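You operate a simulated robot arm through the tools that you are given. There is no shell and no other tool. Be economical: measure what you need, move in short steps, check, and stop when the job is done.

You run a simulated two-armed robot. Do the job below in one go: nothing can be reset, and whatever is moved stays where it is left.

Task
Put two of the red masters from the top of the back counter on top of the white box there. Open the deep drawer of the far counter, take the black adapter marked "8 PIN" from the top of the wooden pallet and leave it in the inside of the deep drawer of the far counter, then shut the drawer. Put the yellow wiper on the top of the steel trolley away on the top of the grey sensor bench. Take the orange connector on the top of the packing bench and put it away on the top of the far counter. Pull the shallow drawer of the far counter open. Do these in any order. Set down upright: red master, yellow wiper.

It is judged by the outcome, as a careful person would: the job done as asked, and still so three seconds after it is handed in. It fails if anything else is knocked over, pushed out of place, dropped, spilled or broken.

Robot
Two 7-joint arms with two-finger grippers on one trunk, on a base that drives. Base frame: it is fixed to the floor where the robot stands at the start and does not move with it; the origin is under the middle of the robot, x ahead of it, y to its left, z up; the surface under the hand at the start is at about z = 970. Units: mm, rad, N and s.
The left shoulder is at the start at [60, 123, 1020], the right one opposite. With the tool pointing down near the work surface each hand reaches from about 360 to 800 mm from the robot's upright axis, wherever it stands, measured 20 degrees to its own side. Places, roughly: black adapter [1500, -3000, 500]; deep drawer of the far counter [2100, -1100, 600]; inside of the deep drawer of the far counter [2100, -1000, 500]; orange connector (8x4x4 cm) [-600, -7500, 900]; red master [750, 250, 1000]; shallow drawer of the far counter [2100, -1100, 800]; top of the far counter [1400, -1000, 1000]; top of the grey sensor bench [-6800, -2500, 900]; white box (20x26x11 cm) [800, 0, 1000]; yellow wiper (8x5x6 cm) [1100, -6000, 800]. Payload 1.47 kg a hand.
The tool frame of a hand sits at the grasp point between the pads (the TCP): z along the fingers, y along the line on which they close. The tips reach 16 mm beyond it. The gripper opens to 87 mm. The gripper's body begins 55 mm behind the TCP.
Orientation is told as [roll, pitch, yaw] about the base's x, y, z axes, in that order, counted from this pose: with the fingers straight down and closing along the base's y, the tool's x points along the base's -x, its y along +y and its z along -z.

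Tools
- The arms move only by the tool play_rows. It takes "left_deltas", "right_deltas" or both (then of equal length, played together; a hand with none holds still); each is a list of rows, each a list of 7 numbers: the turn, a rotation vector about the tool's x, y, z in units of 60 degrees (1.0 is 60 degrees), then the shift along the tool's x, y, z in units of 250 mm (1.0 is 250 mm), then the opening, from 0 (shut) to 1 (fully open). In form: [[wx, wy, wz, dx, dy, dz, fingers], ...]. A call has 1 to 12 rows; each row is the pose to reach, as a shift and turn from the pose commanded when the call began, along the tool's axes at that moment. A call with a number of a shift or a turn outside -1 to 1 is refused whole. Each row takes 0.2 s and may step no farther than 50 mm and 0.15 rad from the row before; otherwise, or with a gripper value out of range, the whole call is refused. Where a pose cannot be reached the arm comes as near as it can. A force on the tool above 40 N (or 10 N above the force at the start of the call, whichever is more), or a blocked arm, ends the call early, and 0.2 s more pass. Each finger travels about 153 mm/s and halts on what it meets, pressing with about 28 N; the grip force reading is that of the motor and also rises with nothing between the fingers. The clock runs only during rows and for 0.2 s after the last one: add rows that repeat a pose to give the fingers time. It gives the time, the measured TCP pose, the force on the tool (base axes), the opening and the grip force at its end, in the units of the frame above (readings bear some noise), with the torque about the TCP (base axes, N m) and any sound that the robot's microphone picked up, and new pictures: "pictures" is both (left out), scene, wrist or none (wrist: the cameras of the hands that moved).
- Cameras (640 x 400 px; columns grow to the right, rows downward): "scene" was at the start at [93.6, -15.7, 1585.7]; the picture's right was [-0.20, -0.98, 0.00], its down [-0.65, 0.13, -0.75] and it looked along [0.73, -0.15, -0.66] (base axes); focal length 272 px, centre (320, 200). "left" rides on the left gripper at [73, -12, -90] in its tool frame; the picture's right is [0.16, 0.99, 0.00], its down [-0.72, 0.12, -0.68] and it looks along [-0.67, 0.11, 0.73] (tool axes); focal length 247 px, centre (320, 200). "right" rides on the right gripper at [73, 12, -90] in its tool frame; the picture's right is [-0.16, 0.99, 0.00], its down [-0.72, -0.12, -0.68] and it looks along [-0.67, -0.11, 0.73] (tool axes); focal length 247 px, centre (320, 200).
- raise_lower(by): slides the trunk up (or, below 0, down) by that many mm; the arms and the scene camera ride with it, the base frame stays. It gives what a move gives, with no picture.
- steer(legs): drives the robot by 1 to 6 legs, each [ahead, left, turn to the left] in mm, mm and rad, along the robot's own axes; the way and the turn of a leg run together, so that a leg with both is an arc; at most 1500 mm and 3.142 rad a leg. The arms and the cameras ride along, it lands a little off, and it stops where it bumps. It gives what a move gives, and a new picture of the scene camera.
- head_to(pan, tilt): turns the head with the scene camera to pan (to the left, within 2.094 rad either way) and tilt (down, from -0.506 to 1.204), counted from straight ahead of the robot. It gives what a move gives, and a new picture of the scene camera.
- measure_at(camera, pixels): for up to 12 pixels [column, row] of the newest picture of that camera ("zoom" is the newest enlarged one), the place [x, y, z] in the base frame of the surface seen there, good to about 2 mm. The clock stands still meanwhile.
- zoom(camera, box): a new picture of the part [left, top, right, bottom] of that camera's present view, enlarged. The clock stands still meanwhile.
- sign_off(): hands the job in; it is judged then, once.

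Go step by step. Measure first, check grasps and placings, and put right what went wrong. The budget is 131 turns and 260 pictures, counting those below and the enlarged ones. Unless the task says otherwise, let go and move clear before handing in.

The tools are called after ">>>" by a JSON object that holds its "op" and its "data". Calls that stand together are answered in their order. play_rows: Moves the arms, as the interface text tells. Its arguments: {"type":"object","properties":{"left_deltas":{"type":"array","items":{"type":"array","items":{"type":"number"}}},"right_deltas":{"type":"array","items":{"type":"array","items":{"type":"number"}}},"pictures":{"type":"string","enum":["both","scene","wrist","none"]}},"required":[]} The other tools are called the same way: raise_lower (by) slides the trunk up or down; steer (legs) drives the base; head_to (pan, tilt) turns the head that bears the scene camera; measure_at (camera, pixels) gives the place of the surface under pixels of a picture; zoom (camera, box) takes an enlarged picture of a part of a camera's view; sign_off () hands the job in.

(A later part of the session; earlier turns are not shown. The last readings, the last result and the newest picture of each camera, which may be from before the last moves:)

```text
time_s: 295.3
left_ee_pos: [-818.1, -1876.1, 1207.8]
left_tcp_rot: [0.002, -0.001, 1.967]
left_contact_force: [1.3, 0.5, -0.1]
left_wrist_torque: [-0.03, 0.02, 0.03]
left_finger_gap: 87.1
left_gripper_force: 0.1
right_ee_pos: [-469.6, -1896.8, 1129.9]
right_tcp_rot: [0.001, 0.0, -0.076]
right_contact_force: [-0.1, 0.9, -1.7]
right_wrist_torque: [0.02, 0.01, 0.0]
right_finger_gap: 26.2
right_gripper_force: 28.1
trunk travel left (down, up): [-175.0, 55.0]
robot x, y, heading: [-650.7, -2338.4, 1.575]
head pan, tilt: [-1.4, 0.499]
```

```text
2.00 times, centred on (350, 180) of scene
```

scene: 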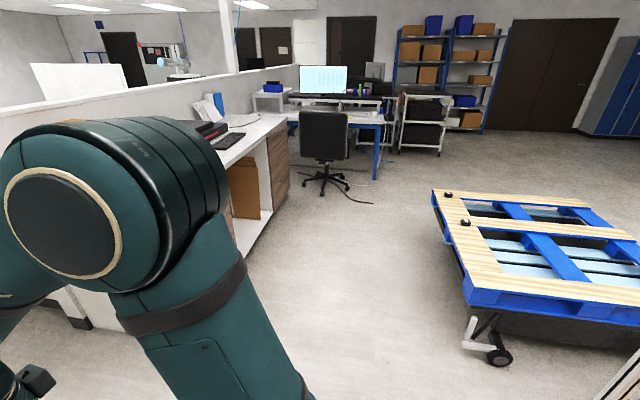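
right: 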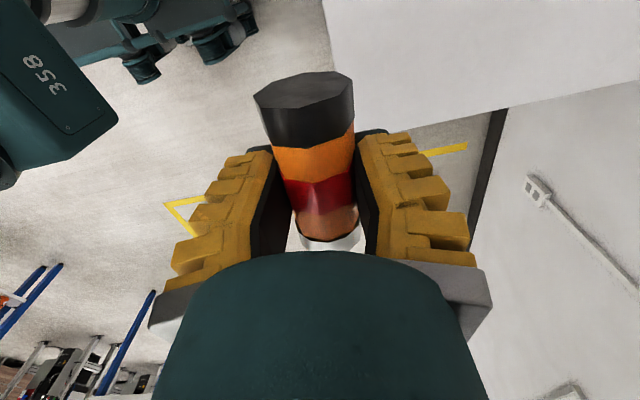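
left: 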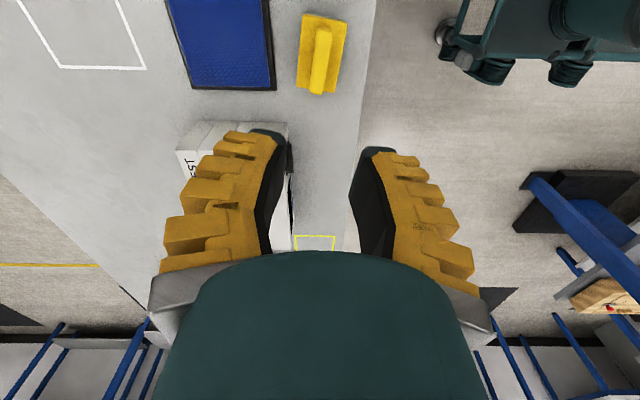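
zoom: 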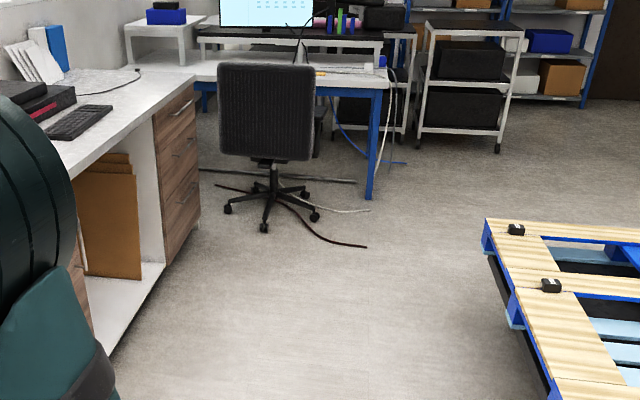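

Two black adapters stand on the pallet: (1669,-3032) and (1232,-3063). Next I strafe along to stand before the far counter near x≈900 and place the connector.

>>> {"op": "steer", "data": {"legs": [[0, -1400, 0], [330, -100, 0]]}}

>>> {"op": "head_to", "data": {"pan": -0.4, "tilt": 0.6}}

```text
time_s: 309.6
left_ee_pos: [670.8, -1535.7, 1209.9]
left_tcp_rot: [0.003, 0.0, 1.968]
left_contact_force: [-0.5, 1.2, 0.4]
left_wrist_torque: [0.0, -0.03, -0.01]
left_finger_gap: 86.8
left_gripper_force: 0.1
right_ee_pos: [1017.2, -1555.7, 1130.1]
right_tcp_rot: [-0.001, -0.001, -0.073]
right_contact_force: [-0.4, 0.6, -0.9]
right_wrist_torque: [0.02, 0.04, 0.04]
right_finger_gap: 26.3
right_gripper_force: 27.6
trunk travel left (down, up): [-175.0, 55.0]
robot x, y, heading: [835.9, -1999.4, 1.574]
head pan, tilt: [-1.4, 0.499]
```

scene: 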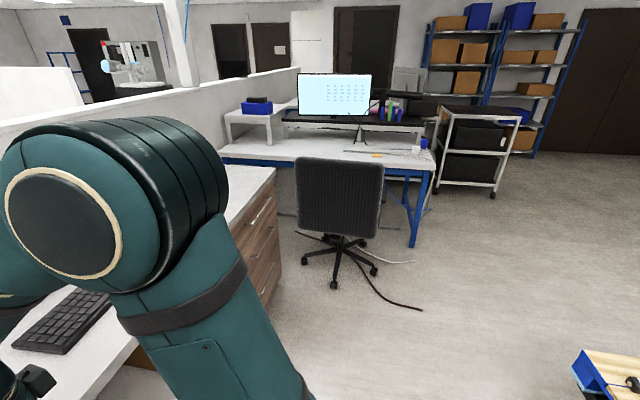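

```text
time_s: 310.8
left_ee_pos: [669.7, -1535.8, 1208.5]
left_tcp_rot: [0.002, 0.0, 1.97]
left_contact_force: [-0.1, -0.8, -0.1]
left_wrist_torque: [0.02, 0.01, 0.02]
left_finger_gap: 86.9
left_gripper_force: 0.2
right_ee_pos: [1017.5, -1556.5, 1130.7]
right_tcp_rot: [0.002, -0.001, -0.074]
right_contact_force: [-0.1, 0.0, -0.3]
right_wrist_torque: [-0.01, -0.03, -0.01]
right_finger_gap: 26.4
right_gripper_force: 27.6
trunk travel left (down, up): [-175.0, 55.0]
robot x, y, heading: [839.0, -2001.6, 1.575]
head pan, tilt: [-0.4, 0.6]
```

scene: 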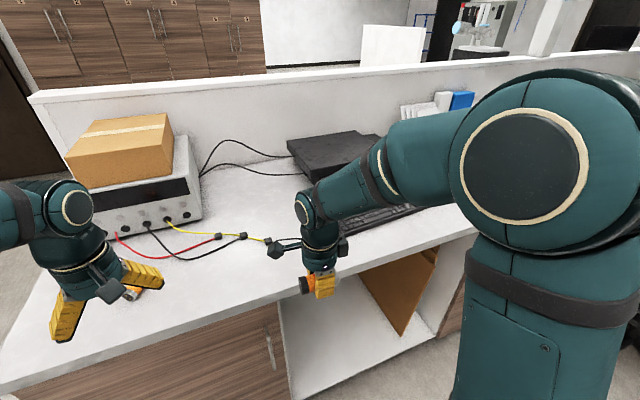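

>>> {"op": "measure_at", "data": {"camera": "scene", "pixels": [[220, 290], [250, 270], [180, 300], [268, 242], [220, 238], [130, 293], [270, 300], [235, 300], [190, 270], [380, 230]]}}

>>> {"op": "zoom", "data": {"camera": "scene", "box": [80, 200, 360, 375]}}

```text
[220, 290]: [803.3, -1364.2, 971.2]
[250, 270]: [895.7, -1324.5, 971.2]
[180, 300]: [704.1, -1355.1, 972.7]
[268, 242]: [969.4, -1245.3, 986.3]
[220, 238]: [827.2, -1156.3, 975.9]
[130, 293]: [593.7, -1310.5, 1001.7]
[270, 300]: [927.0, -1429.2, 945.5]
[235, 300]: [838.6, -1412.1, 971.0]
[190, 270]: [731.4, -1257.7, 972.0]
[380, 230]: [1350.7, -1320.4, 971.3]
```

```text
2.29 times, centred on (220, 288) of scene
```

zoom: 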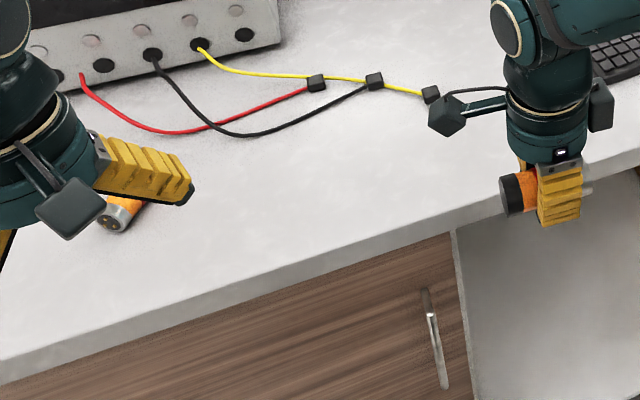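

I choose the clear patch (850,-1335), top z=971, for the connector.

>>> {"op": "play_rows", "data": {"right_deltas": [[0, 0, 0, 0.073, 0.083, 0, 0], [0, 0, 0, 0.146, 0.166, 0, 0], [0, 0, 0, 0.22, 0.25, 0, 0], [0, 0, 0, 0.293, 0.333, 0, 0], [0, 0, 0, 0.366, 0.416, 0, 0], [0, 0, 0, 0.44, 0.5, 0, 0], [0, 0, 0, 0.513, 0.583, 0, 0], [0, 0, 0, 0.586, 0.666, 0, 0], [0, 0, 0, 0.66, 0.75, 0, 0], [0, 0, 0, 0.732, 0.832, 0, 0], [0, 0, 0, 0.732, 0.832, 0.1, 0], [0, 0, 0, 0.732, 0.832, 0.2, 0]], "pictures": "both"}}

```text
time_s: 313.4
left_ee_pos: [669.5, -1535.9, 1208.1]
left_tcp_rot: [0.002, -0.001, 1.969]
left_contact_force: [-1.2, -0.4, -0.4]
left_wrist_torque: [0.01, 0.02, 0.03]
left_finger_gap: 87.1
left_gripper_force: 0.1
right_ee_pos: [851.7, -1336.4, 1078.8]
right_tcp_rot: [-0.002, 0.0, -0.073]
right_contact_force: [-0.2, 0.0, -0.1]
right_wrist_torque: [-0.03, -0.04, 0.02]
right_finger_gap: 26.0
right_gripper_force: 27.9
trunk travel left (down, up): [-175.0, 55.0]
robot x, y, heading: [840.2, -1999.8, 1.58]
head pan, tilt: [-0.4, 0.6]
```

scene: 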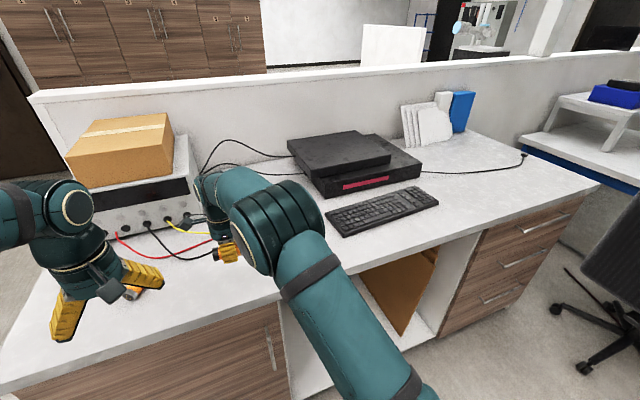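
right: 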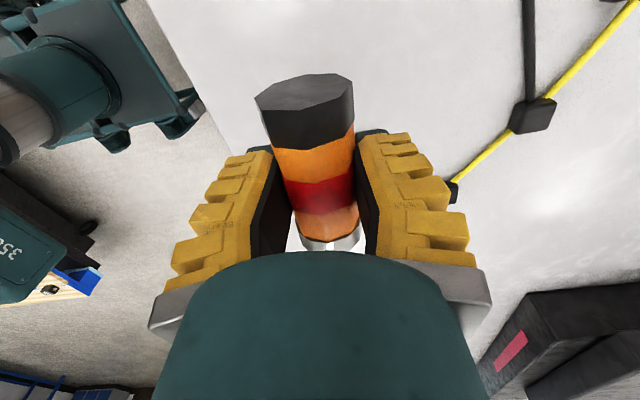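

>>> {"op": "measure_at", "data": {"camera": "right", "pixels": [[455, 192], [535, 115], [480, 165]]}}

```text
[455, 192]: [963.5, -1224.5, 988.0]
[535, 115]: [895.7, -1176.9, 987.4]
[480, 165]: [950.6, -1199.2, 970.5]
```

Probe leads are ≥100 mm away. Lower to z≈993 and release.

>>> {"op": "play_rows", "data": {"right_deltas": [[0, 0, 0, 0, 0, 0.08, 0], [0, 0, 0, 0, 0, 0.16, 0], [0, 0, 0, 0, 0, 0.24, 0], [0, 0, 0, 0, 0, 0.31, 0], [0, 0, 0, 0, 0, 0.345, 0], [0, 0, 0, 0, 0, 0.345, 0], [0, 0, 0, 0, 0, 0.345, 0.5], [0, 0, 0, 0, 0, 0.345, 1], [0, 0, 0, 0, 0, 0.345, 1], [0, 0, 0, 0, 0, 0.2, 1], [0, 0, 0, 0, 0, 0.02, 1], [0, 0, 0, 0, 0, -0.16, 1]], "pictures": "both"}}

```text
time_s: 316.0
left_ee_pos: [670.8, -1538.3, 1208.1]
left_tcp_rot: [-0.001, 0.002, 1.968]
left_contact_force: [0.1, 0.0, 0.1]
left_wrist_torque: [0.02, -0.01, 0.01]
left_finger_gap: 87.1
left_gripper_force: 0.1
right_ee_pos: [849.7, -1336.5, 1122.0]
right_tcp_rot: [-0.002, 0.0, -0.073]
right_contact_force: [0.5, -1.0, 0.1]
right_wrist_torque: [0.03, -0.01, -0.01]
right_finger_gap: 87.2
right_gripper_force: 0.1
trunk travel left (down, up): [-175.0, 55.0]
robot x, y, heading: [836.1, -1999.0, 1.578]
head pan, tilt: [-0.4, 0.6]
```

scene: 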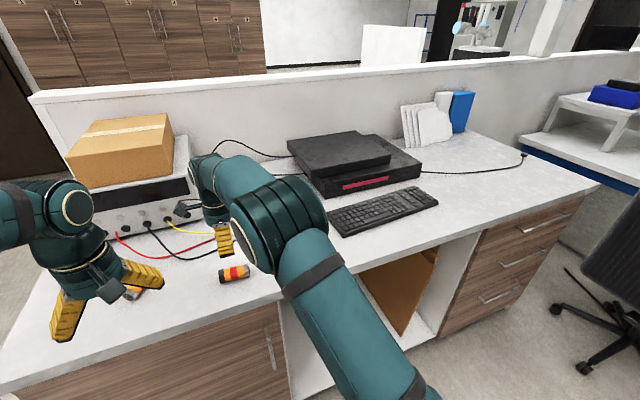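
right: 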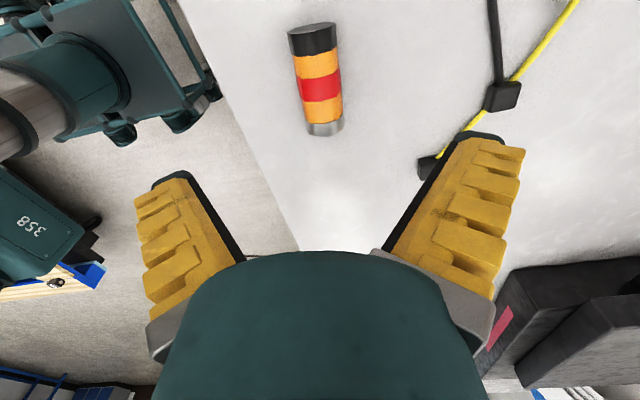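

Connector rests on the far counter. I retract the right hand, un-twisting it.

>>> {"op": "play_rows", "data": {"right_deltas": [[0, 0, 0, -0.08, -0.1, -0.05, 1], [0, 0, 0, -0.16, -0.2, -0.1, 1], [0, 0, -0.1, -0.23, -0.3, -0.15, 1], [0, 0, -0.2, -0.3, -0.4, -0.2, 1], [0, 0, -0.3, -0.36, -0.5, -0.24, 1], [0, 0, -0.4, -0.44, -0.6, -0.28, 1], [0, 0, -0.5, -0.51, -0.7, -0.3, 1], [0, 0, -0.6, -0.58, -0.8, -0.32, 1], [0, 0, -0.73, -0.65, -0.85, -0.34, 1], [0, 0, -0.86, -0.7, -0.88, -0.36, 1], [0, 0, -1.0, -0.7, -0.88, -0.36, 1]], "left_deltas": [[0, 0, 0, 0, 0, 0, 1], [0, 0, 0.12, 0, 0, 0, 1], [0, 0, 0.24, 0, 0, 0, 1], [0, 0, 0.36, 0, 0, 0, 1], [0, 0, 0.36, 0, 0, 0, 1], [0, 0, 0.36, 0, 0, 0, 1], [0, 0, 0.36, 0, 0, 0, 1], [0, 0, 0.36, 0, 0, 0, 1], [0, 0, 0.36, 0, 0, 0, 1], [0, 0, 0.36, 0, 0, 0, 1], [0, 0, 0.36, 0, 0, 0, 1]], "pictures": "none"}}

>>> {"op": "play_rows", "data": {"right_deltas": [[0, 0, -0.12, 0, 0, 0, 1], [0, 0, -0.24, 0, 0, 0, 1], [0, 0, -0.36, 0, 0, 0, 1], [0, 0, -0.48, 0, 0, 0, 1], [0, 0, -0.575, 0, 0, 0, 1]], "pictures": "none"}}

>>> {"op": "steer", "data": {"legs": [[-100, 0, 0], [0, 0, -1.571], [500, 0, 0], [0, 0, -1.571]]}}

>>> {"op": "head_to", "data": {"pan": 0, "tilt": 0.85}}

```text
time_s: 318.4
left_ee_pos: [669.7, -1536.3, 1209.1]
left_tcp_rot: [0.001, 0.001, 1.591]
left_contact_force: [-0.5, 0.6, 0.3]
left_wrist_torque: [0.01, -0.01, 0.01]
left_finger_gap: 87.1
left_gripper_force: 0.0
right_ee_pos: [1008.6, -1566.6, 1210.0]
right_tcp_rot: [0.0, 0.001, 0.977]
right_contact_force: [-0.5, 1.3, 0.2]
right_wrist_torque: [0.0, 0.01, 0.02]
right_finger_gap: 87.1
right_gripper_force: 0.2
trunk travel left (down, up): [-175.0, 55.0]
robot x, y, heading: [839.2, -2002.4, 1.577]
head pan, tilt: [-0.4, 0.6]
```

```text
time_s: 319.6
left_ee_pos: [671.2, -1536.7, 1208.8]
left_tcp_rot: [0.001, -0.001, 1.591]
left_contact_force: [-0.5, -1.1, -0.9]
left_wrist_torque: [0.01, 0.02, 0.02]
left_finger_gap: 86.9
left_gripper_force: 0.0
right_ee_pos: [1008.8, -1567.8, 1209.4]
right_tcp_rot: [0.0, 0.001, 1.579]
right_contact_force: [0.4, 0.4, -0.3]
right_wrist_torque: [-0.01, -0.01, 0.0]
right_finger_gap: 87.1
right_gripper_force: 0.2
trunk travel left (down, up): [-175.0, 55.0]
robot x, y, heading: [840.7, -2000.2, 1.576]
head pan, tilt: [-0.4, 0.6]
```

```text
time_s: 331.0
left_ee_pos: [1519.9, -2562.7, 1208.5]
left_tcp_rot: [-0.001, 0.001, -1.535]
left_contact_force: [0.6, 0.5, 0.4]
left_wrist_torque: [0.02, 0.02, -0.01]
left_finger_gap: 87.2
left_gripper_force: 0.1
right_ee_pos: [1179.4, -2536.9, 1210.8]
right_tcp_rot: [-0.002, 0.001, -1.55]
right_contact_force: [-0.4, 0.1, -0.5]
right_wrist_torque: [0.0, 0.04, -0.01]
right_finger_gap: 87.0
right_gripper_force: 0.0
trunk travel left (down, up): [-175.0, 55.0]
robot x, y, heading: [1345.3, -2102.1, -1.554]
head pan, tilt: [-0.4, 0.6]
```

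scene: 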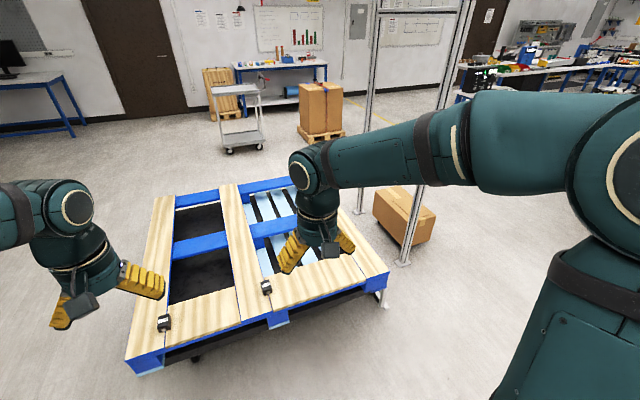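

```text
time_s: 331.8
left_ee_pos: [1519.4, -2562.2, 1208.7]
left_tcp_rot: [0.0, -0.001, -1.534]
left_contact_force: [0.0, 0.2, 0.3]
left_wrist_torque: [-0.02, 0.0, -0.02]
left_finger_gap: 87.0
left_gripper_force: 0.1
right_ee_pos: [1180.5, -2536.6, 1210.4]
right_tcp_rot: [0.0, -0.002, -1.549]
right_contact_force: [-0.3, -0.2, -0.1]
right_wrist_torque: [0.0, -0.02, 0.02]
right_finger_gap: 86.9
right_gripper_force: 0.0
trunk travel left (down, up): [-175.0, 55.0]
robot x, y, heading: [1339.4, -2100.7, -1.549]
head pan, tilt: [0.0, 0.85]
```

scene: 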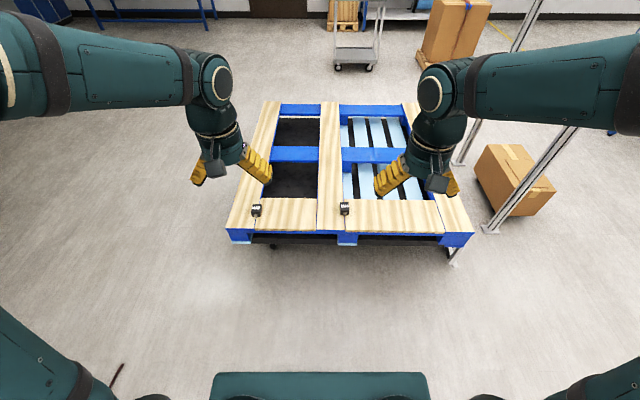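

Two adapters at (256,210) and (344,208); I zoom to read them.

>>> {"op": "zoom", "data": {"camera": "scene", "box": [240, 198, 272, 218]}}

>>> {"op": "zoom", "data": {"camera": "scene", "box": [328, 196, 360, 216]}}

```text
16.00 times, centred on (256, 208) of scene
```

zoom: 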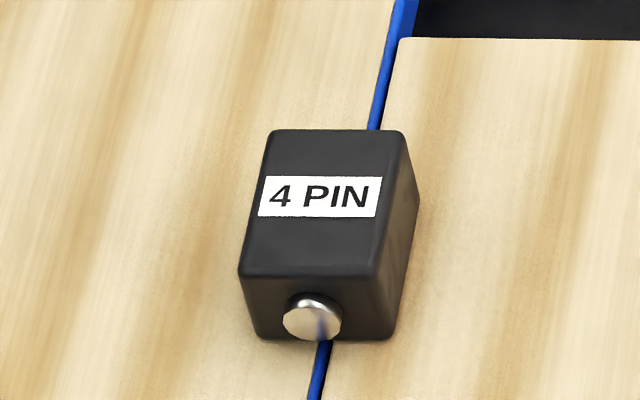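

```text
16.00 times, centred on (344, 206) of scene
```

zoom: 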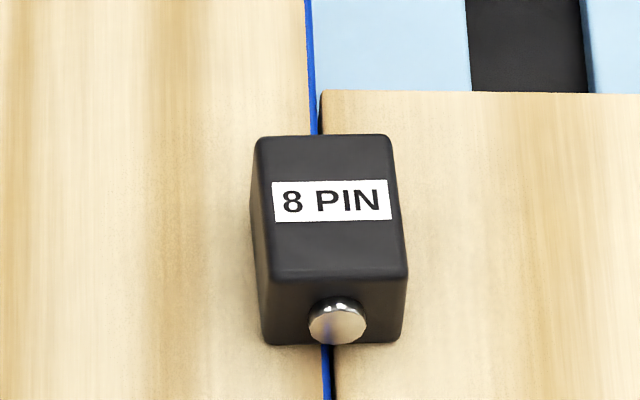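

The 8 PIN one is the right-hand adapter. Measure its faces.

>>> {"op": "measure_at", "data": {"camera": "zoom", "pixels": [[330, 160], [265, 145], [385, 145], [275, 270], [400, 270], [330, 250], [335, 320], [200, 250], [480, 250], [270, 330], [400, 330], [330, 205]]}}

```text
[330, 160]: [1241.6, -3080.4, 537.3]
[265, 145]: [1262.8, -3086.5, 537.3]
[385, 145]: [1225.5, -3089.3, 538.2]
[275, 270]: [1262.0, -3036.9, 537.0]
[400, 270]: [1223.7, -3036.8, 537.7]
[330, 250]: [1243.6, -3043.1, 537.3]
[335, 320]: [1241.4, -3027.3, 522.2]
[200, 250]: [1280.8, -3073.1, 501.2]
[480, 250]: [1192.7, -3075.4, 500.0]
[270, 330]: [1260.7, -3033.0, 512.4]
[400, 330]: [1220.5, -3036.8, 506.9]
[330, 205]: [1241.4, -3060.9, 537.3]
```

8 PIN: x 1223–1263, y -3090..-3037, z 501–537. I drive closer, lower the trunk fully.

>>> {"op": "steer", "data": {"legs": [[360, 50, -0.02]]}}

>>> {"op": "raise_lower", "data": {"by": -174}}

```text
time_s: 334.1
left_ee_pos: [1561.3, -2920.0, 1207.7]
left_tcp_rot: [0.0, 0.002, -1.559]
left_contact_force: [-0.1, -0.1, 0.0]
left_wrist_torque: [0.05, 0.0, 0.0]
left_finger_gap: 86.8
left_gripper_force: 0.1
right_ee_pos: [1223.2, -2886.4, 1210.7]
right_tcp_rot: [0.0, -0.001, -1.575]
right_contact_force: [-0.1, 0.2, -0.2]
right_wrist_torque: [0.03, -0.03, -0.01]
right_finger_gap: 86.9
right_gripper_force: 0.1
trunk travel left (down, up): [-175.0, 55.0]
robot x, y, heading: [1398.8, -2457.4, -1.578]
head pan, tilt: [0.0, 0.85]
```

scene: 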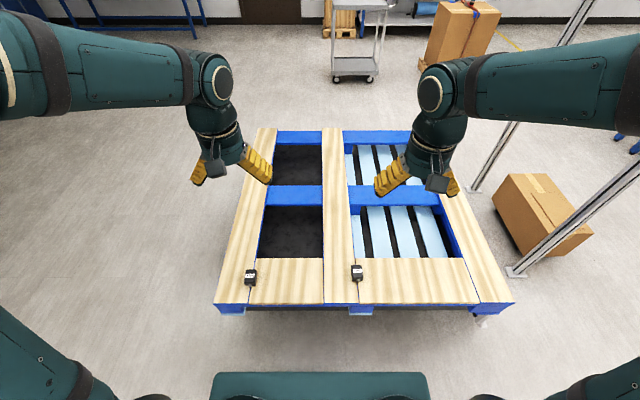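

```text
time_s: 336.1
left_ee_pos: [1561.6, -2919.8, 1035.3]
left_tcp_rot: [0.001, -0.001, -1.558]
left_contact_force: [0.1, 0.3, 0.6]
left_wrist_torque: [0.01, -0.01, 0.02]
left_finger_gap: 87.1
left_gripper_force: 0.0
right_ee_pos: [1223.2, -2885.5, 1036.2]
right_tcp_rot: [-0.001, 0.001, -1.575]
right_contact_force: [-0.1, -0.1, 0.1]
right_wrist_torque: [-0.01, 0.03, 0.03]
right_finger_gap: 87.0
right_gripper_force: 0.0
trunk travel left (down, up): [-1.0, 229.0]
robot x, y, heading: [1399.6, -2454.8, -1.574]
head pan, tilt: [0.0, 0.85]
```

>>> {"op": "play_rows", "data": {"right_deltas": [[0, 0, 0, -0.089, 0.01, 0.125, 1], [0, 0, 0, -0.178, 0.02, 0.25, 1], [0, 0, 0, -0.267, 0.03, 0.375, 1], [0, 0, 0, -0.356, 0.04, 0.5, 1], [0, 0, 0, -0.445, 0.05, 0.625, 1], [0, 0, 0, -0.534, 0.06, 0.75, 1], [0, 0, 0, -0.623, 0.07, 0.875, 1], [0, 0, 0, -0.711, 0.079, 1.0, 1]], "pictures": "none"}}

>>> {"op": "play_rows", "data": {"right_deltas": [[0, 0, 0, 0, 0, 0.15, 1], [0, 0, 0, 0, 0, 0.3, 1], [0, 0, 0, 0, 0, 0.45, 1], [0, 0, 0, 0, 0, 0.64, 1], [0, 0, 0, 0, 0, 0.64, 1]], "pictures": "both"}}

```text
time_s: 337.9
left_ee_pos: [1561.3, -2920.9, 1034.0]
left_tcp_rot: [0.001, 0.002, -1.558]
left_contact_force: [0.4, 0.1, -0.3]
left_wrist_torque: [0.06, -0.01, 0.0]
left_finger_gap: 86.7
left_gripper_force: 0.1
right_ee_pos: [1240.3, -3065.8, 784.3]
right_tcp_rot: [0.0, -0.001, -1.577]
right_contact_force: [0.3, 0.4, 0.6]
right_wrist_torque: [0.02, 0.01, 0.03]
right_finger_gap: 87.0
right_gripper_force: 0.0
trunk travel left (down, up): [-1.0, 229.0]
robot x, y, heading: [1400.1, -2455.6, -1.572]
head pan, tilt: [0.0, 0.85]
```

```text
time_s: 339.1
left_ee_pos: [1561.5, -2918.7, 1034.7]
left_tcp_rot: [0.001, -0.001, -1.559]
left_contact_force: [0.1, 0.0, 1.1]
left_wrist_torque: [0.02, 0.01, -0.02]
left_finger_gap: 86.9
left_gripper_force: 0.1
right_ee_pos: [1241.3, -3064.5, 625.5]
right_tcp_rot: [-0.001, 0.001, -1.575]
right_contact_force: [0.0, -0.4, -0.5]
right_wrist_torque: [0.01, 0.0, 0.02]
right_finger_gap: 86.8
right_gripper_force: 0.1
trunk travel left (down, up): [-1.0, 229.0]
robot x, y, heading: [1396.7, -2454.8, -1.573]
head pan, tilt: [0.0, 0.85]
```

scene: 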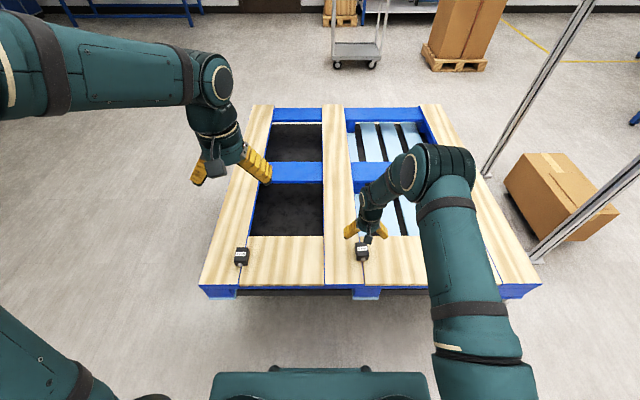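
right: 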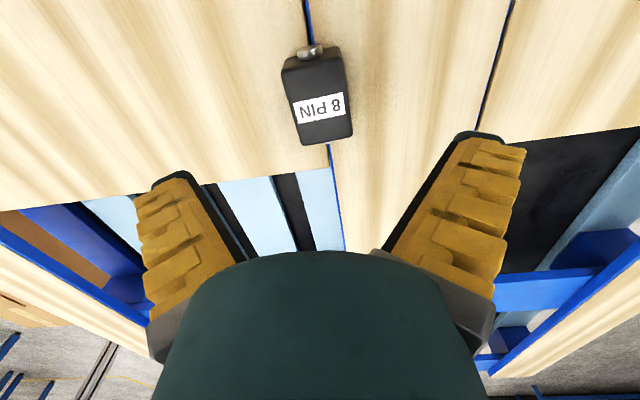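

Well aligned over the 8 PIN adapter at (1241,-3064). Descend to z≈521, grip, lift slowly.

>>> {"op": "play_rows", "data": {"right_deltas": [[0, 0, 0, 0, 0, 0.13, 1], [0, 0, 0, 0, 0, 0.26, 1], [0, 0, 0, 0, 0, 0.36, 1], [0, 0, 0, 0, 0, 0.416, 1], [0, 0, 0, 0, 0, 0.416, 0.6], [0, 0, 0, 0, 0, 0.416, 0], [0, 0, 0, 0, 0, 0.416, 0], [0, 0, 0, 0, 0, 0.416, 0], [0, 0, 0, 0, 0, 0.38, 0], [0, 0, 0, 0, 0, 0.32, 0], [0, 0, 0, 0, 0, 0.25, 0], [0, 0, 0, 0, 0, 0.17, 0]], "pictures": "wrist"}}

```text
time_s: 341.7
left_ee_pos: [1561.7, -2919.3, 1035.1]
left_tcp_rot: [0.0, -0.001, -1.558]
left_contact_force: [0.0, -0.6, 0.8]
left_wrist_torque: [-0.03, -0.01, 0.01]
left_finger_gap: 86.8
left_gripper_force: 0.0
right_ee_pos: [1243.4, -3063.8, 584.1]
right_tcp_rot: [0.002, -0.001, -1.574]
right_contact_force: [-0.1, 0.6, -0.2]
right_wrist_torque: [-0.01, 0.01, 0.01]
right_finger_gap: 40.4
right_gripper_force: 28.2
trunk travel left (down, up): [-1.0, 229.0]
robot x, y, heading: [1396.1, -2458.1, -1.576]
head pan, tilt: [0.0, 0.85]
```

right: 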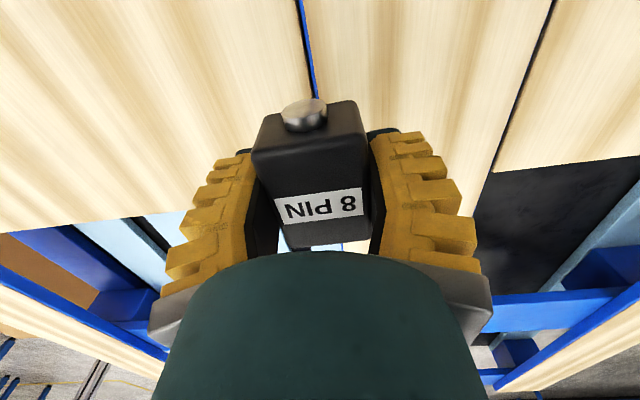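

Adapter held (gap 40.4). Lift and retract.

>>> {"op": "play_rows", "data": {"right_deltas": [[0, 0, 0, 0, 0, -0.09, 0], [0, 0, 0, 0, 0, -0.18, 0], [0, 0, 0, 0, 0, -0.27, 0], [0, 0, 0, 0, 0, -0.36, 0], [0, 0, 0, 0.08, 0, -0.45, 0], [0, 0, 0, 0.16, 0, -0.54, 0], [0, 0, 0, 0.24, 0, -0.63, 0], [0, 0, 0, 0.32, 0, -0.72, 0], [0, 0, 0, 0.4, 0, -0.81, 0], [0, 0, 0, 0.48, 0, -0.9, 0], [0, 0, 0, 0.56, 0, -0.95, 0], [0, 0, 0, 0.62, 0, -1.0, 0]], "pictures": "none"}}

>>> {"op": "steer", "data": {"legs": [[-200, 0, 0], [0, 0, 1.571], [0, 0, 1.571]]}}

>>> {"op": "head_to", "data": {"pan": -0.5, "tilt": 0.6}}

```text
time_s: 344.3
left_ee_pos: [1562.0, -2918.3, 1035.4]
left_tcp_rot: [0.0, 0.0, -1.558]
left_contact_force: [-0.2, 0.4, 0.0]
left_wrist_torque: [-0.02, -0.02, 0.0]
left_finger_gap: 86.8
left_gripper_force: 0.0
right_ee_pos: [1241.8, -2907.9, 836.4]
right_tcp_rot: [-0.001, 0.0, -1.574]
right_contact_force: [0.1, 0.3, -1.0]
right_wrist_torque: [0.01, 0.0, -0.02]
right_finger_gap: 40.4
right_gripper_force: 28.4
trunk travel left (down, up): [-1.0, 229.0]
robot x, y, heading: [1395.8, -2451.7, -1.577]
head pan, tilt: [0.0, 0.85]
```

```text
time_s: 353.6
left_ee_pos: [1213.7, -1800.3, 1034.7]
left_tcp_rot: [0.0, -0.002, 1.629]
left_contact_force: [0.1, -0.2, -0.1]
left_wrist_torque: [-0.02, -0.01, -0.02]
left_finger_gap: 87.3
left_gripper_force: 0.0
right_ee_pos: [1531.8, -1796.7, 834.9]
right_tcp_rot: [-0.001, 0.0, 1.613]
right_contact_force: [-0.6, -0.1, -0.3]
right_wrist_torque: [0.0, -0.03, -0.01]
right_finger_gap: 40.1
right_gripper_force: 27.9
trunk travel left (down, up): [-1.0, 229.0]
robot x, y, heading: [1397.0, -2258.3, 1.612]
head pan, tilt: [0.0, 0.85]
```

scene: 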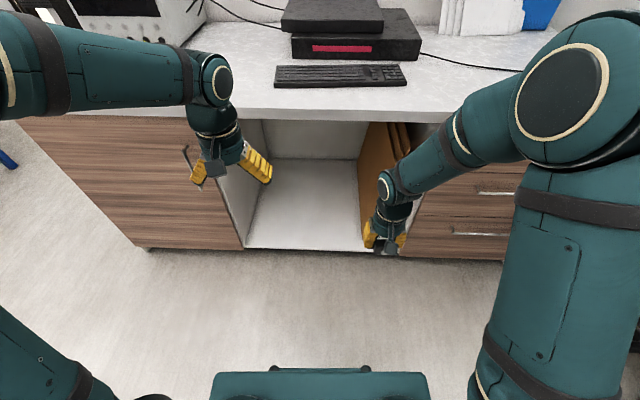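

```text
time_s: 354.5
left_ee_pos: [1213.5, -1799.1, 1034.0]
left_tcp_rot: [0.0, 0.001, 1.629]
left_contact_force: [-0.9, -0.5, -0.3]
left_wrist_torque: [0.0, 0.0, 0.0]
left_finger_gap: 87.0
left_gripper_force: 0.0
right_ee_pos: [1531.2, -1797.5, 836.2]
right_tcp_rot: [0.001, -0.001, 1.612]
right_contact_force: [0.1, -0.4, -0.9]
right_wrist_torque: [-0.01, 0.04, 0.01]
right_finger_gap: 39.9
right_gripper_force: 28.0
trunk travel left (down, up): [-1.0, 229.0]
robot x, y, heading: [1397.6, -2257.8, 1.608]
head pan, tilt: [-0.499, 0.6]
```

scene: 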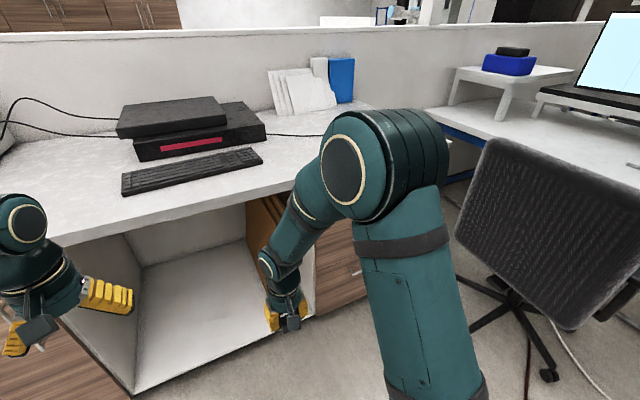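

>>> {"op": "measure_at", "data": {"camera": "scene", "pixels": [[548, 376], [470, 328], [460, 278], [457, 235], [315, 310], [345, 280], [350, 250], [540, 280]]}}

```text
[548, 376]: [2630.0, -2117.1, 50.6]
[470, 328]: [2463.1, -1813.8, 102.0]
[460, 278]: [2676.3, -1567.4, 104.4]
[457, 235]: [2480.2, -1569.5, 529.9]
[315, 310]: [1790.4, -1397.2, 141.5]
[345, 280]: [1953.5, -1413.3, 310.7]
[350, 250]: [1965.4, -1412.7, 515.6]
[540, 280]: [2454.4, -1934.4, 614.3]
```

Chair stands at x≥2430, drawer block x≈1790–2130. I strafe right to x≈1880 and look at the drawer fronts.

>>> {"op": "steer", "data": {"legs": [[0, -480, -0.037]]}}

>>> {"op": "head_to", "data": {"pan": -0.1, "tilt": 0.7}}

```text
time_s: 359.3
left_ee_pos: [1711.0, -1783.1, 1035.9]
left_tcp_rot: [0.001, 0.001, 1.59]
left_contact_force: [-0.3, -0.1, -0.6]
left_wrist_torque: [0.04, 0.0, -0.01]
left_finger_gap: 86.9
left_gripper_force: 0.2
right_ee_pos: [2030.4, -1793.1, 835.6]
right_tcp_rot: [0.001, 0.001, 1.571]
right_contact_force: [-0.5, -0.3, -0.9]
right_wrist_torque: [-0.02, 0.02, 0.01]
right_finger_gap: 40.0
right_gripper_force: 28.0
trunk travel left (down, up): [-1.0, 229.0]
robot x, y, heading: [1874.5, -2247.1, 1.573]
head pan, tilt: [-0.499, 0.6]
```

scene: 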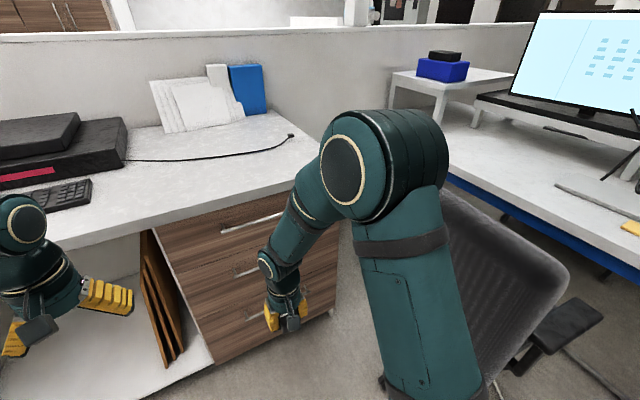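

```text
time_s: 360.1
left_ee_pos: [1711.8, -1782.4, 1033.6]
left_tcp_rot: [-0.001, 0.0, 1.59]
left_contact_force: [-0.5, 0.9, 0.2]
left_wrist_torque: [0.02, 0.05, 0.0]
left_finger_gap: 87.1
left_gripper_force: 0.1
right_ee_pos: [2030.1, -1792.9, 834.2]
right_tcp_rot: [0.001, -0.001, 1.572]
right_contact_force: [0.1, 0.7, -1.7]
right_wrist_torque: [0.02, 0.0, 0.02]
right_finger_gap: 40.3
right_gripper_force: 28.4
trunk travel left (down, up): [-1.0, 229.0]
robot x, y, heading: [1879.4, -2251.0, 1.576]
head pan, tilt: [-0.099, 0.7]
```

scene: 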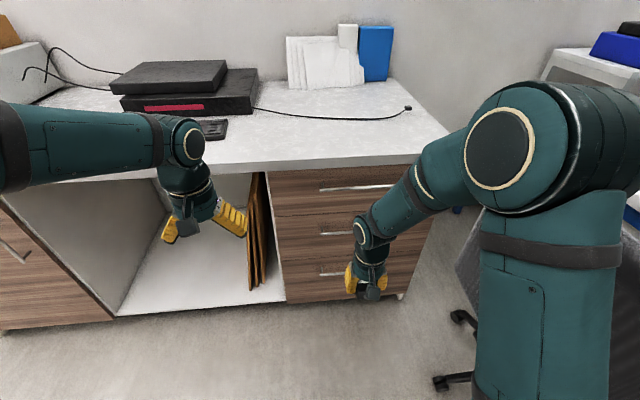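

>>> {"op": "zoom", "data": {"camera": "scene", "box": [260, 150, 460, 310]}}

>>> {"op": "measure_at", "data": {"camera": "scene", "pixels": [[322, 190], [392, 186], [322, 235], [345, 233], [322, 273], [345, 273], [300, 195], [300, 212], [300, 255], [285, 300], [300, 235]]}}

```text
2.50 times, centred on (360, 230) of scene
```

zoom: 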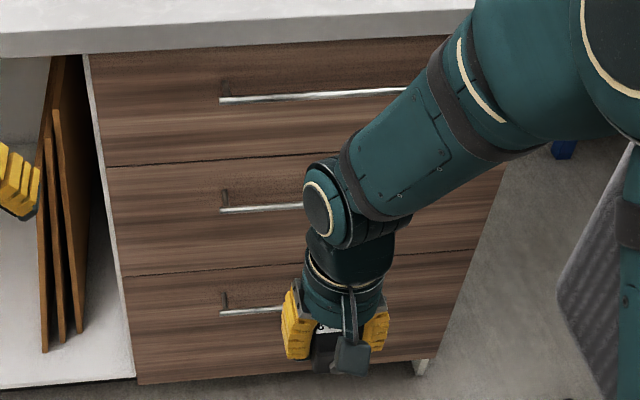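

```text
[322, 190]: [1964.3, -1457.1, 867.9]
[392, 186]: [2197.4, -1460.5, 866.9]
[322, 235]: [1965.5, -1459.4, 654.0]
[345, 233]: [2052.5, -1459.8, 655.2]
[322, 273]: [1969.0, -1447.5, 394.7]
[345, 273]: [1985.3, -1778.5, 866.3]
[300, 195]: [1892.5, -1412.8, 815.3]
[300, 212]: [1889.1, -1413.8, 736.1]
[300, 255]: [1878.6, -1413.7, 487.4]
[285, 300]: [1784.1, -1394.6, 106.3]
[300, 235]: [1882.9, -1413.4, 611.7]
```

>>> {"op": "measure_at", "data": {"camera": "zoom", "pixels": [[100, 60], [105, 155], [110, 175], [118, 265], [125, 287], [135, 375], [250, 45], [430, 350], [450, 260], [225, 98], [225, 210], [225, 311]]}}

```text
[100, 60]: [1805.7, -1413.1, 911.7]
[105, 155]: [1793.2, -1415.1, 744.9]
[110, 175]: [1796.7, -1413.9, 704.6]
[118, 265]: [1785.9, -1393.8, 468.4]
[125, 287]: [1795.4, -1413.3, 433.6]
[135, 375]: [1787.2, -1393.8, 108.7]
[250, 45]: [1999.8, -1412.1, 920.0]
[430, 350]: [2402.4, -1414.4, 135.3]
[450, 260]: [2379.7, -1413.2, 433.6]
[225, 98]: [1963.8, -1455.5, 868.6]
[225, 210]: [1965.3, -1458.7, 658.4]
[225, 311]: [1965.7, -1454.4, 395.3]
```

>>> {"op": "measure_at", "data": {"camera": "scene", "pixels": [[500, 150], [620, 130], [630, 250], [610, 330], [475, 320], [445, 380], [480, 235]]}}

```text
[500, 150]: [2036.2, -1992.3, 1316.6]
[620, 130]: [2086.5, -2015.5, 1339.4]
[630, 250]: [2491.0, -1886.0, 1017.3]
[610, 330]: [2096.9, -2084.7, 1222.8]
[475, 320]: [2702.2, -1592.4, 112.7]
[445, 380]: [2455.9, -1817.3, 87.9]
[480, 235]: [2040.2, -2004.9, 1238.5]
```

Drawer block: shallow (top) bar z≈868, deep (middle) bar z≈656, bars at y≈-1459, x 1964–2220. I move right 120 mm and start turning the left hand to point forward.

>>> {"op": "steer", "data": {"legs": [[0, -130, 0]]}}

>>> {"op": "play_rows", "data": {"left_deltas": [[0, -0.125, 0, -0.06, 0, 0.02, 1], [0, -0.25, 0, -0.12, 0, 0.05, 1], [0, -0.375, 0, -0.18, 0, 0.1, 1], [0, -0.5, 0, -0.24, 0, 0.15, 1], [0, -0.625, 0, -0.3, 0, 0.2, 1], [0, -0.75, 0, -0.36, 0, 0.25, 1], [0, -0.875, 0, -0.42, 0, 0.3, 1], [0, -1.0, 0, -0.48, 0, 0.35, 1]], "pictures": "scene"}}

```text
time_s: 361.9
left_ee_pos: [1840.7, -1783.9, 1033.8]
left_tcp_rot: [0.002, 0.001, 1.589]
left_contact_force: [-0.7, 0.3, 0.7]
left_wrist_torque: [0.0, -0.03, -0.01]
left_finger_gap: 87.2
left_gripper_force: 0.0
right_ee_pos: [2157.9, -1792.5, 834.2]
right_tcp_rot: [0.0, -0.001, 1.574]
right_contact_force: [0.4, 0.5, -0.4]
right_wrist_torque: [0.02, 0.05, -0.01]
right_finger_gap: 40.3
right_gripper_force: 27.8
trunk travel left (down, up): [-1.0, 229.0]
robot x, y, heading: [2006.2, -2245.1, 1.57]
head pan, tilt: [-0.099, 0.7]
```

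scene: 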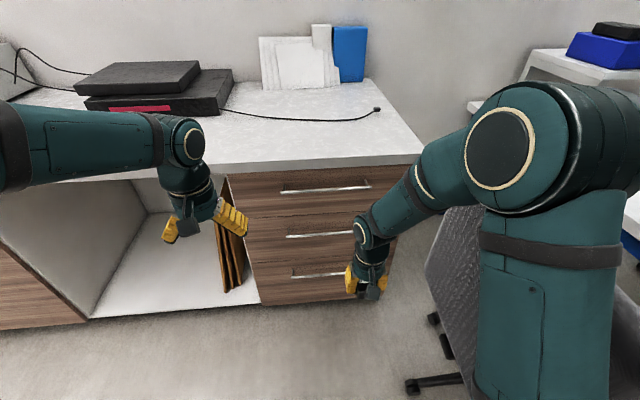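

```text
time_s: 363.7
left_ee_pos: [1838.4, -1663.2, 947.1]
left_tcp_rot: [-0.004, -1.048, 1.591]
left_contact_force: [-0.4, 0.6, 0.6]
left_wrist_torque: [-0.03, 0.02, 0.0]
left_finger_gap: 87.4
left_gripper_force: 0.1
left hand out of reach, approached as far as the arm can: row 6
right_ee_pos: [2156.6, -1793.1, 833.9]
right_tcp_rot: [0.0, 0.001, 1.574]
right_contact_force: [-0.7, -0.9, -0.6]
right_wrist_torque: [0.0, 0.01, -0.02]
right_finger_gap: 40.3
right_gripper_force: 28.1
trunk travel left (down, up): [-1.0, 229.0]
robot x, y, heading: [2006.4, -2246.7, 1.575]
head pan, tilt: [-0.099, 0.7]
```

scene: 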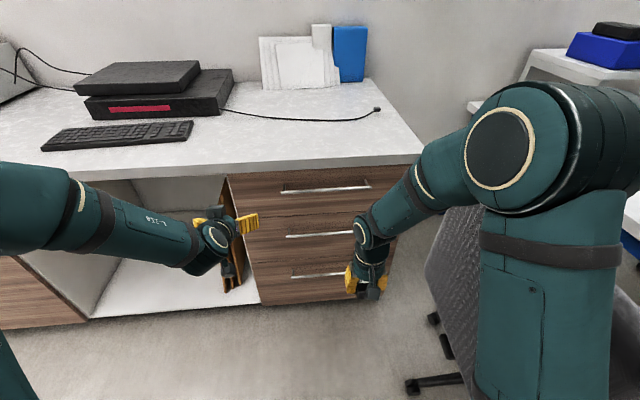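

>>> {"op": "play_rows", "data": {"left_deltas": [[0, -0.125, 0, 0, 0, 0, 1], [0, -0.25, 0, 0, 0, 0, 1], [0, -0.375, 0, 0, 0, 0, 1], [0, -0.5, 0, 0, 0, 0, 1]], "pictures": "none"}}

>>> {"op": "play_rows", "data": {"left_deltas": [[0, 0, 0.125, 0, 0, 0, 1], [0, 0, 0.25, 0, 0, 0, 1], [0, 0, 0.375, 0, 0, 0, 1], [0, 0, 0.5, 0, 0, 0, 1], [0, 0, 0.625, 0, 0, 0, 1], [0, 0, 0.75, 0, 0, 0, 1], [0, 0, 0.875, 0, 0, 0, 1], [0, 0, 1.0, 0, 0, 0, 1]], "pictures": "scene"}}

```text
time_s: 364.7
left_ee_pos: [1837.4, -1662.5, 947.1]
left_tcp_rot: [0.001, -1.245, 1.587]
left_contact_force: [0.4, 0.3, -0.1]
left_wrist_torque: [0.04, -0.01, -0.04]
left_finger_gap: 87.1
left_gripper_force: 0.1
left hand out of reach, approached as far as the arm can: row 2, 3, 4
right_ee_pos: [2157.5, -1792.4, 836.4]
right_tcp_rot: [-0.001, 0.001, 1.575]
right_contact_force: [0.1, -0.1, -0.9]
right_wrist_torque: [0.01, 0.01, 0.01]
right_finger_gap: 40.4
right_gripper_force: 28.4
trunk travel left (down, up): [-1.0, 229.0]
robot x, y, heading: [2007.1, -2247.1, 1.577]
head pan, tilt: [-0.099, 0.7]
```

```text
time_s: 366.5
left_ee_pos: [1836.7, -1662.6, 947.3]
left_tcp_rot: [1.196, -0.491, 0.2]
left_contact_force: [-1.3, 0.3, 0.6]
left_wrist_torque: [-0.01, -0.02, 0.02]
left_finger_gap: 87.0
left_gripper_force: 0.1
right_ee_pos: [2157.6, -1792.7, 835.1]
right_tcp_rot: [0.0, 0.002, 1.575]
right_contact_force: [-0.1, 0.2, -0.8]
right_wrist_torque: [-0.02, -0.03, -0.01]
right_finger_gap: 40.2
right_gripper_force: 27.8
trunk travel left (down, up): [-1.0, 229.0]
robot x, y, heading: [2006.0, -2246.0, 1.57]
head pan, tilt: [-0.099, 0.7]
```

scene: 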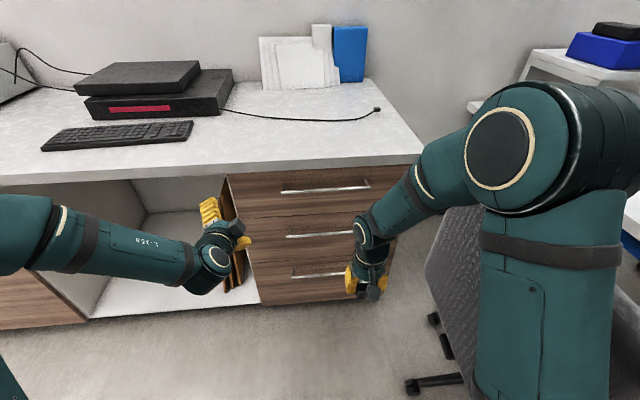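

>>> {"op": "play_rows", "data": {"left_deltas": [[0, 0, 0.125, 0, 0, 0, 1], [0, 0, 0.25, 0, 0, 0, 1], [0, 0, 0.375, 0, 0, 0, 1], [0, 0, 0.5, 0, 0, 0, 1]], "pictures": "none"}}

>>> {"op": "play_rows", "data": {"left_deltas": [[-0.1, 0, 0, 0, -0.14, 0, 1], [-0.2, 0, 0, 0, -0.28, 0, 1], [-0.31, 0, 0, 0, -0.42, 0, 1], [-0.31, 0, 0, 0, -0.56, 0, 1], [-0.31, 0, 0, 0, -0.7, 0, 1], [-0.31, 0, 0, 0, -0.84, 0, 1]], "pictures": "both"}}

```text
time_s: 367.5
left_ee_pos: [1837.1, -1663.2, 946.4]
left_tcp_rot: [1.242, 0.002, 0.018]
left_contact_force: [-0.1, 1.1, 0.0]
left_wrist_torque: [0.0, 0.02, 0.01]
left_finger_gap: 87.1
left_gripper_force: 0.1
right_ee_pos: [2157.6, -1792.0, 835.8]
right_tcp_rot: [-0.001, 0.0, 1.572]
right_contact_force: [-0.8, 0.0, -0.8]
right_wrist_torque: [-0.02, 0.0, 0.03]
right_finger_gap: 40.0
right_gripper_force: 28.0
trunk travel left (down, up): [-1.0, 229.0]
robot x, y, heading: [2010.7, -2243.2, 1.573]
head pan, tilt: [-0.099, 0.7]
```

```text
time_s: 368.9
left_ee_pos: [1839.8, -1729.6, 748.0]
left_tcp_rot: [1.57, -0.002, 0.017]
left_contact_force: [-0.5, 0.7, -0.7]
left_wrist_torque: [0.05, 0.03, -0.1]
left_finger_gap: 87.0
left_gripper_force: 0.0
left hand out of reach, approached as far as the arm can: row 1, 2, 3, 4
right_ee_pos: [2156.6, -1792.5, 834.7]
right_tcp_rot: [0.001, 0.0, 1.574]
right_contact_force: [-0.5, 0.2, 0.2]
right_wrist_torque: [0.0, -0.05, -0.01]
right_finger_gap: 40.1
right_gripper_force: 28.1
trunk travel left (down, up): [-1.0, 229.0]
robot x, y, heading: [2007.2, -2246.6, 1.57]
head pan, tilt: [-0.099, 0.7]
```

scene: 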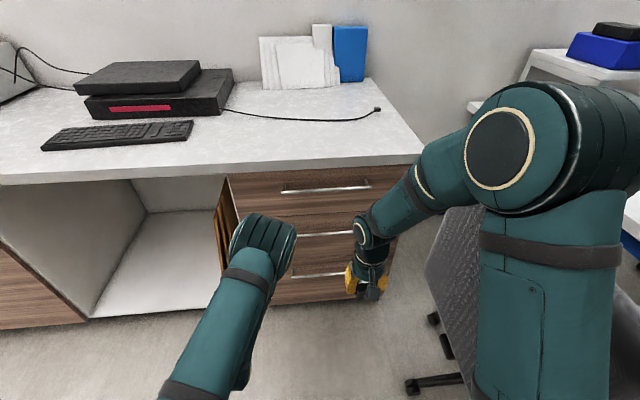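
left: 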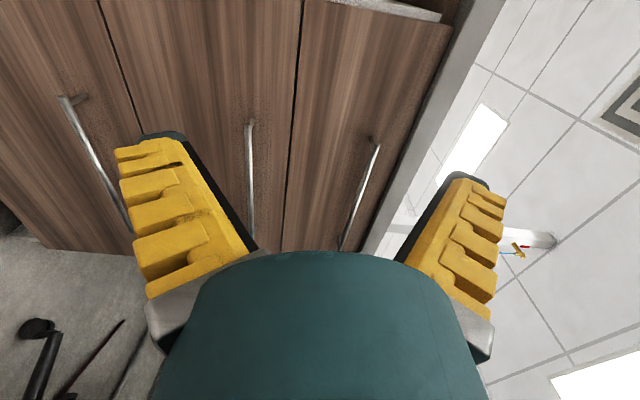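

The left hand now points straight forward, closing vertically ([1.57,0,0]). I shift it to x≈2030, z≈656, then check with its camera before driving in.

>>> {"op": "play_rows", "data": {"left_deltas": [[0, 0, 0, 0, 0, 0.1, 1], [0, 0, 0, 0, 0, 0.2, 1], [0, 0, 0, -0.1, -0.06, 0.3, 1], [0, 0, 0, -0.22, -0.12, 0.32, 1], [0, 0, 0, -0.34, -0.18, 0.32, 1], [0, 0, 0, -0.46, -0.24, 0.32, 1], [0, 0, 0, -0.58, -0.3, 0.32, 1], [0, 0, 0, -0.7, -0.36, 0.32, 1], [0, 0, 0, -0.76, -0.37, 0.32, 1], [0, 0, 0, -0.76, -0.37, 0.32, 1]], "pictures": "both"}}

```text
time_s: 371.1
left_ee_pos: [2028.1, -1648.9, 653.8]
left_tcp_rot: [1.568, -0.002, 0.018]
left_contact_force: [0.8, 0.3, -0.3]
left_wrist_torque: [0.01, 0.01, -0.02]
left_finger_gap: 86.8
left_gripper_force: 0.0
right_ee_pos: [2157.6, -1793.1, 835.3]
right_tcp_rot: [-0.001, 0.0, 1.575]
right_contact_force: [-1.2, 0.3, -0.1]
right_wrist_torque: [-0.04, 0.02, 0.0]
right_finger_gap: 40.3
right_gripper_force: 27.7
trunk travel left (down, up): [-1.0, 229.0]
robot x, y, heading: [2006.4, -2249.7, 1.571]
head pan, tilt: [-0.099, 0.7]
```

scene: 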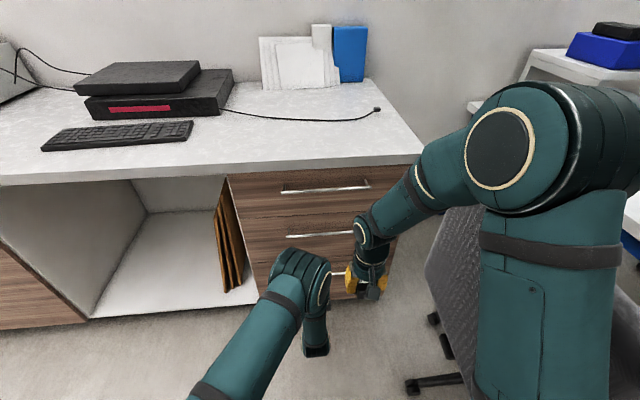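
left: 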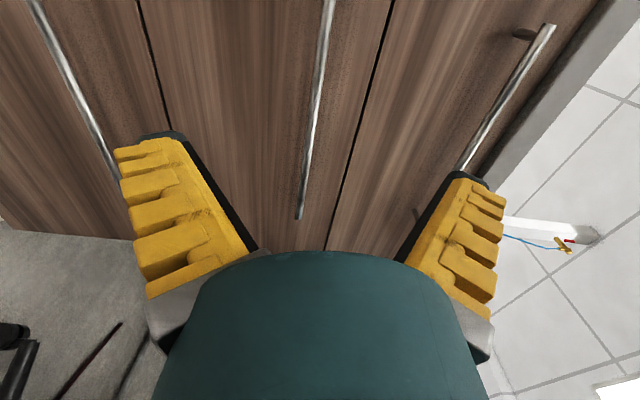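

>>> {"op": "measure_at", "data": {"camera": "left", "pixels": [[325, 20], [318, 80], [312, 130], [300, 215], [330, 80], [290, 100]]}}

```text
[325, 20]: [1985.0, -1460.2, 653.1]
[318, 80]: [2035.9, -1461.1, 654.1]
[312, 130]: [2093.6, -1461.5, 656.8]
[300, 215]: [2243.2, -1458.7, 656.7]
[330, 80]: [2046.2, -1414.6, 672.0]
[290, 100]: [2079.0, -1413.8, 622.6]
```

Bar is at z≈655, y≈-1461, straight ahead. I drive ahead 180 mm.

>>> {"op": "steer", "data": {"legs": [[175, 0, 0]]}}

```text
time_s: 372.6
left_ee_pos: [2029.4, -1471.4, 653.0]
left_tcp_rot: [1.567, -0.002, 0.016]
left_contact_force: [-0.6, -0.1, -0.4]
left_wrist_torque: [0.03, -0.03, 0.0]
left_finger_gap: 87.2
left_gripper_force: 0.1
right_ee_pos: [2156.9, -1615.0, 834.8]
right_tcp_rot: [-0.001, 0.001, 1.572]
right_contact_force: [-0.3, 0.3, -1.5]
right_wrist_torque: [0.0, 0.02, -0.01]
right_finger_gap: 40.1
right_gripper_force: 28.2
trunk travel left (down, up): [-1.0, 229.0]
robot x, y, heading: [2006.7, -2067.6, 1.569]
head pan, tilt: [-0.099, 0.7]
```

scene: 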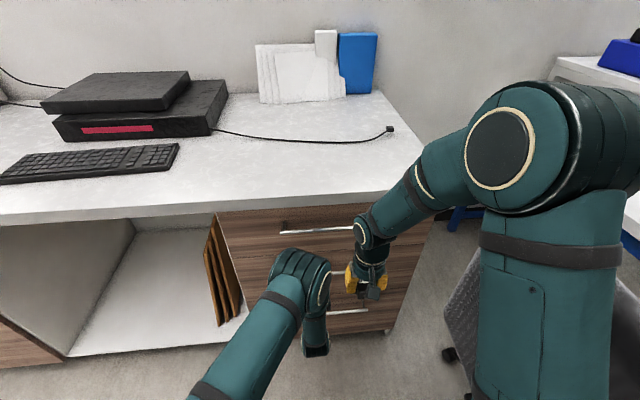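

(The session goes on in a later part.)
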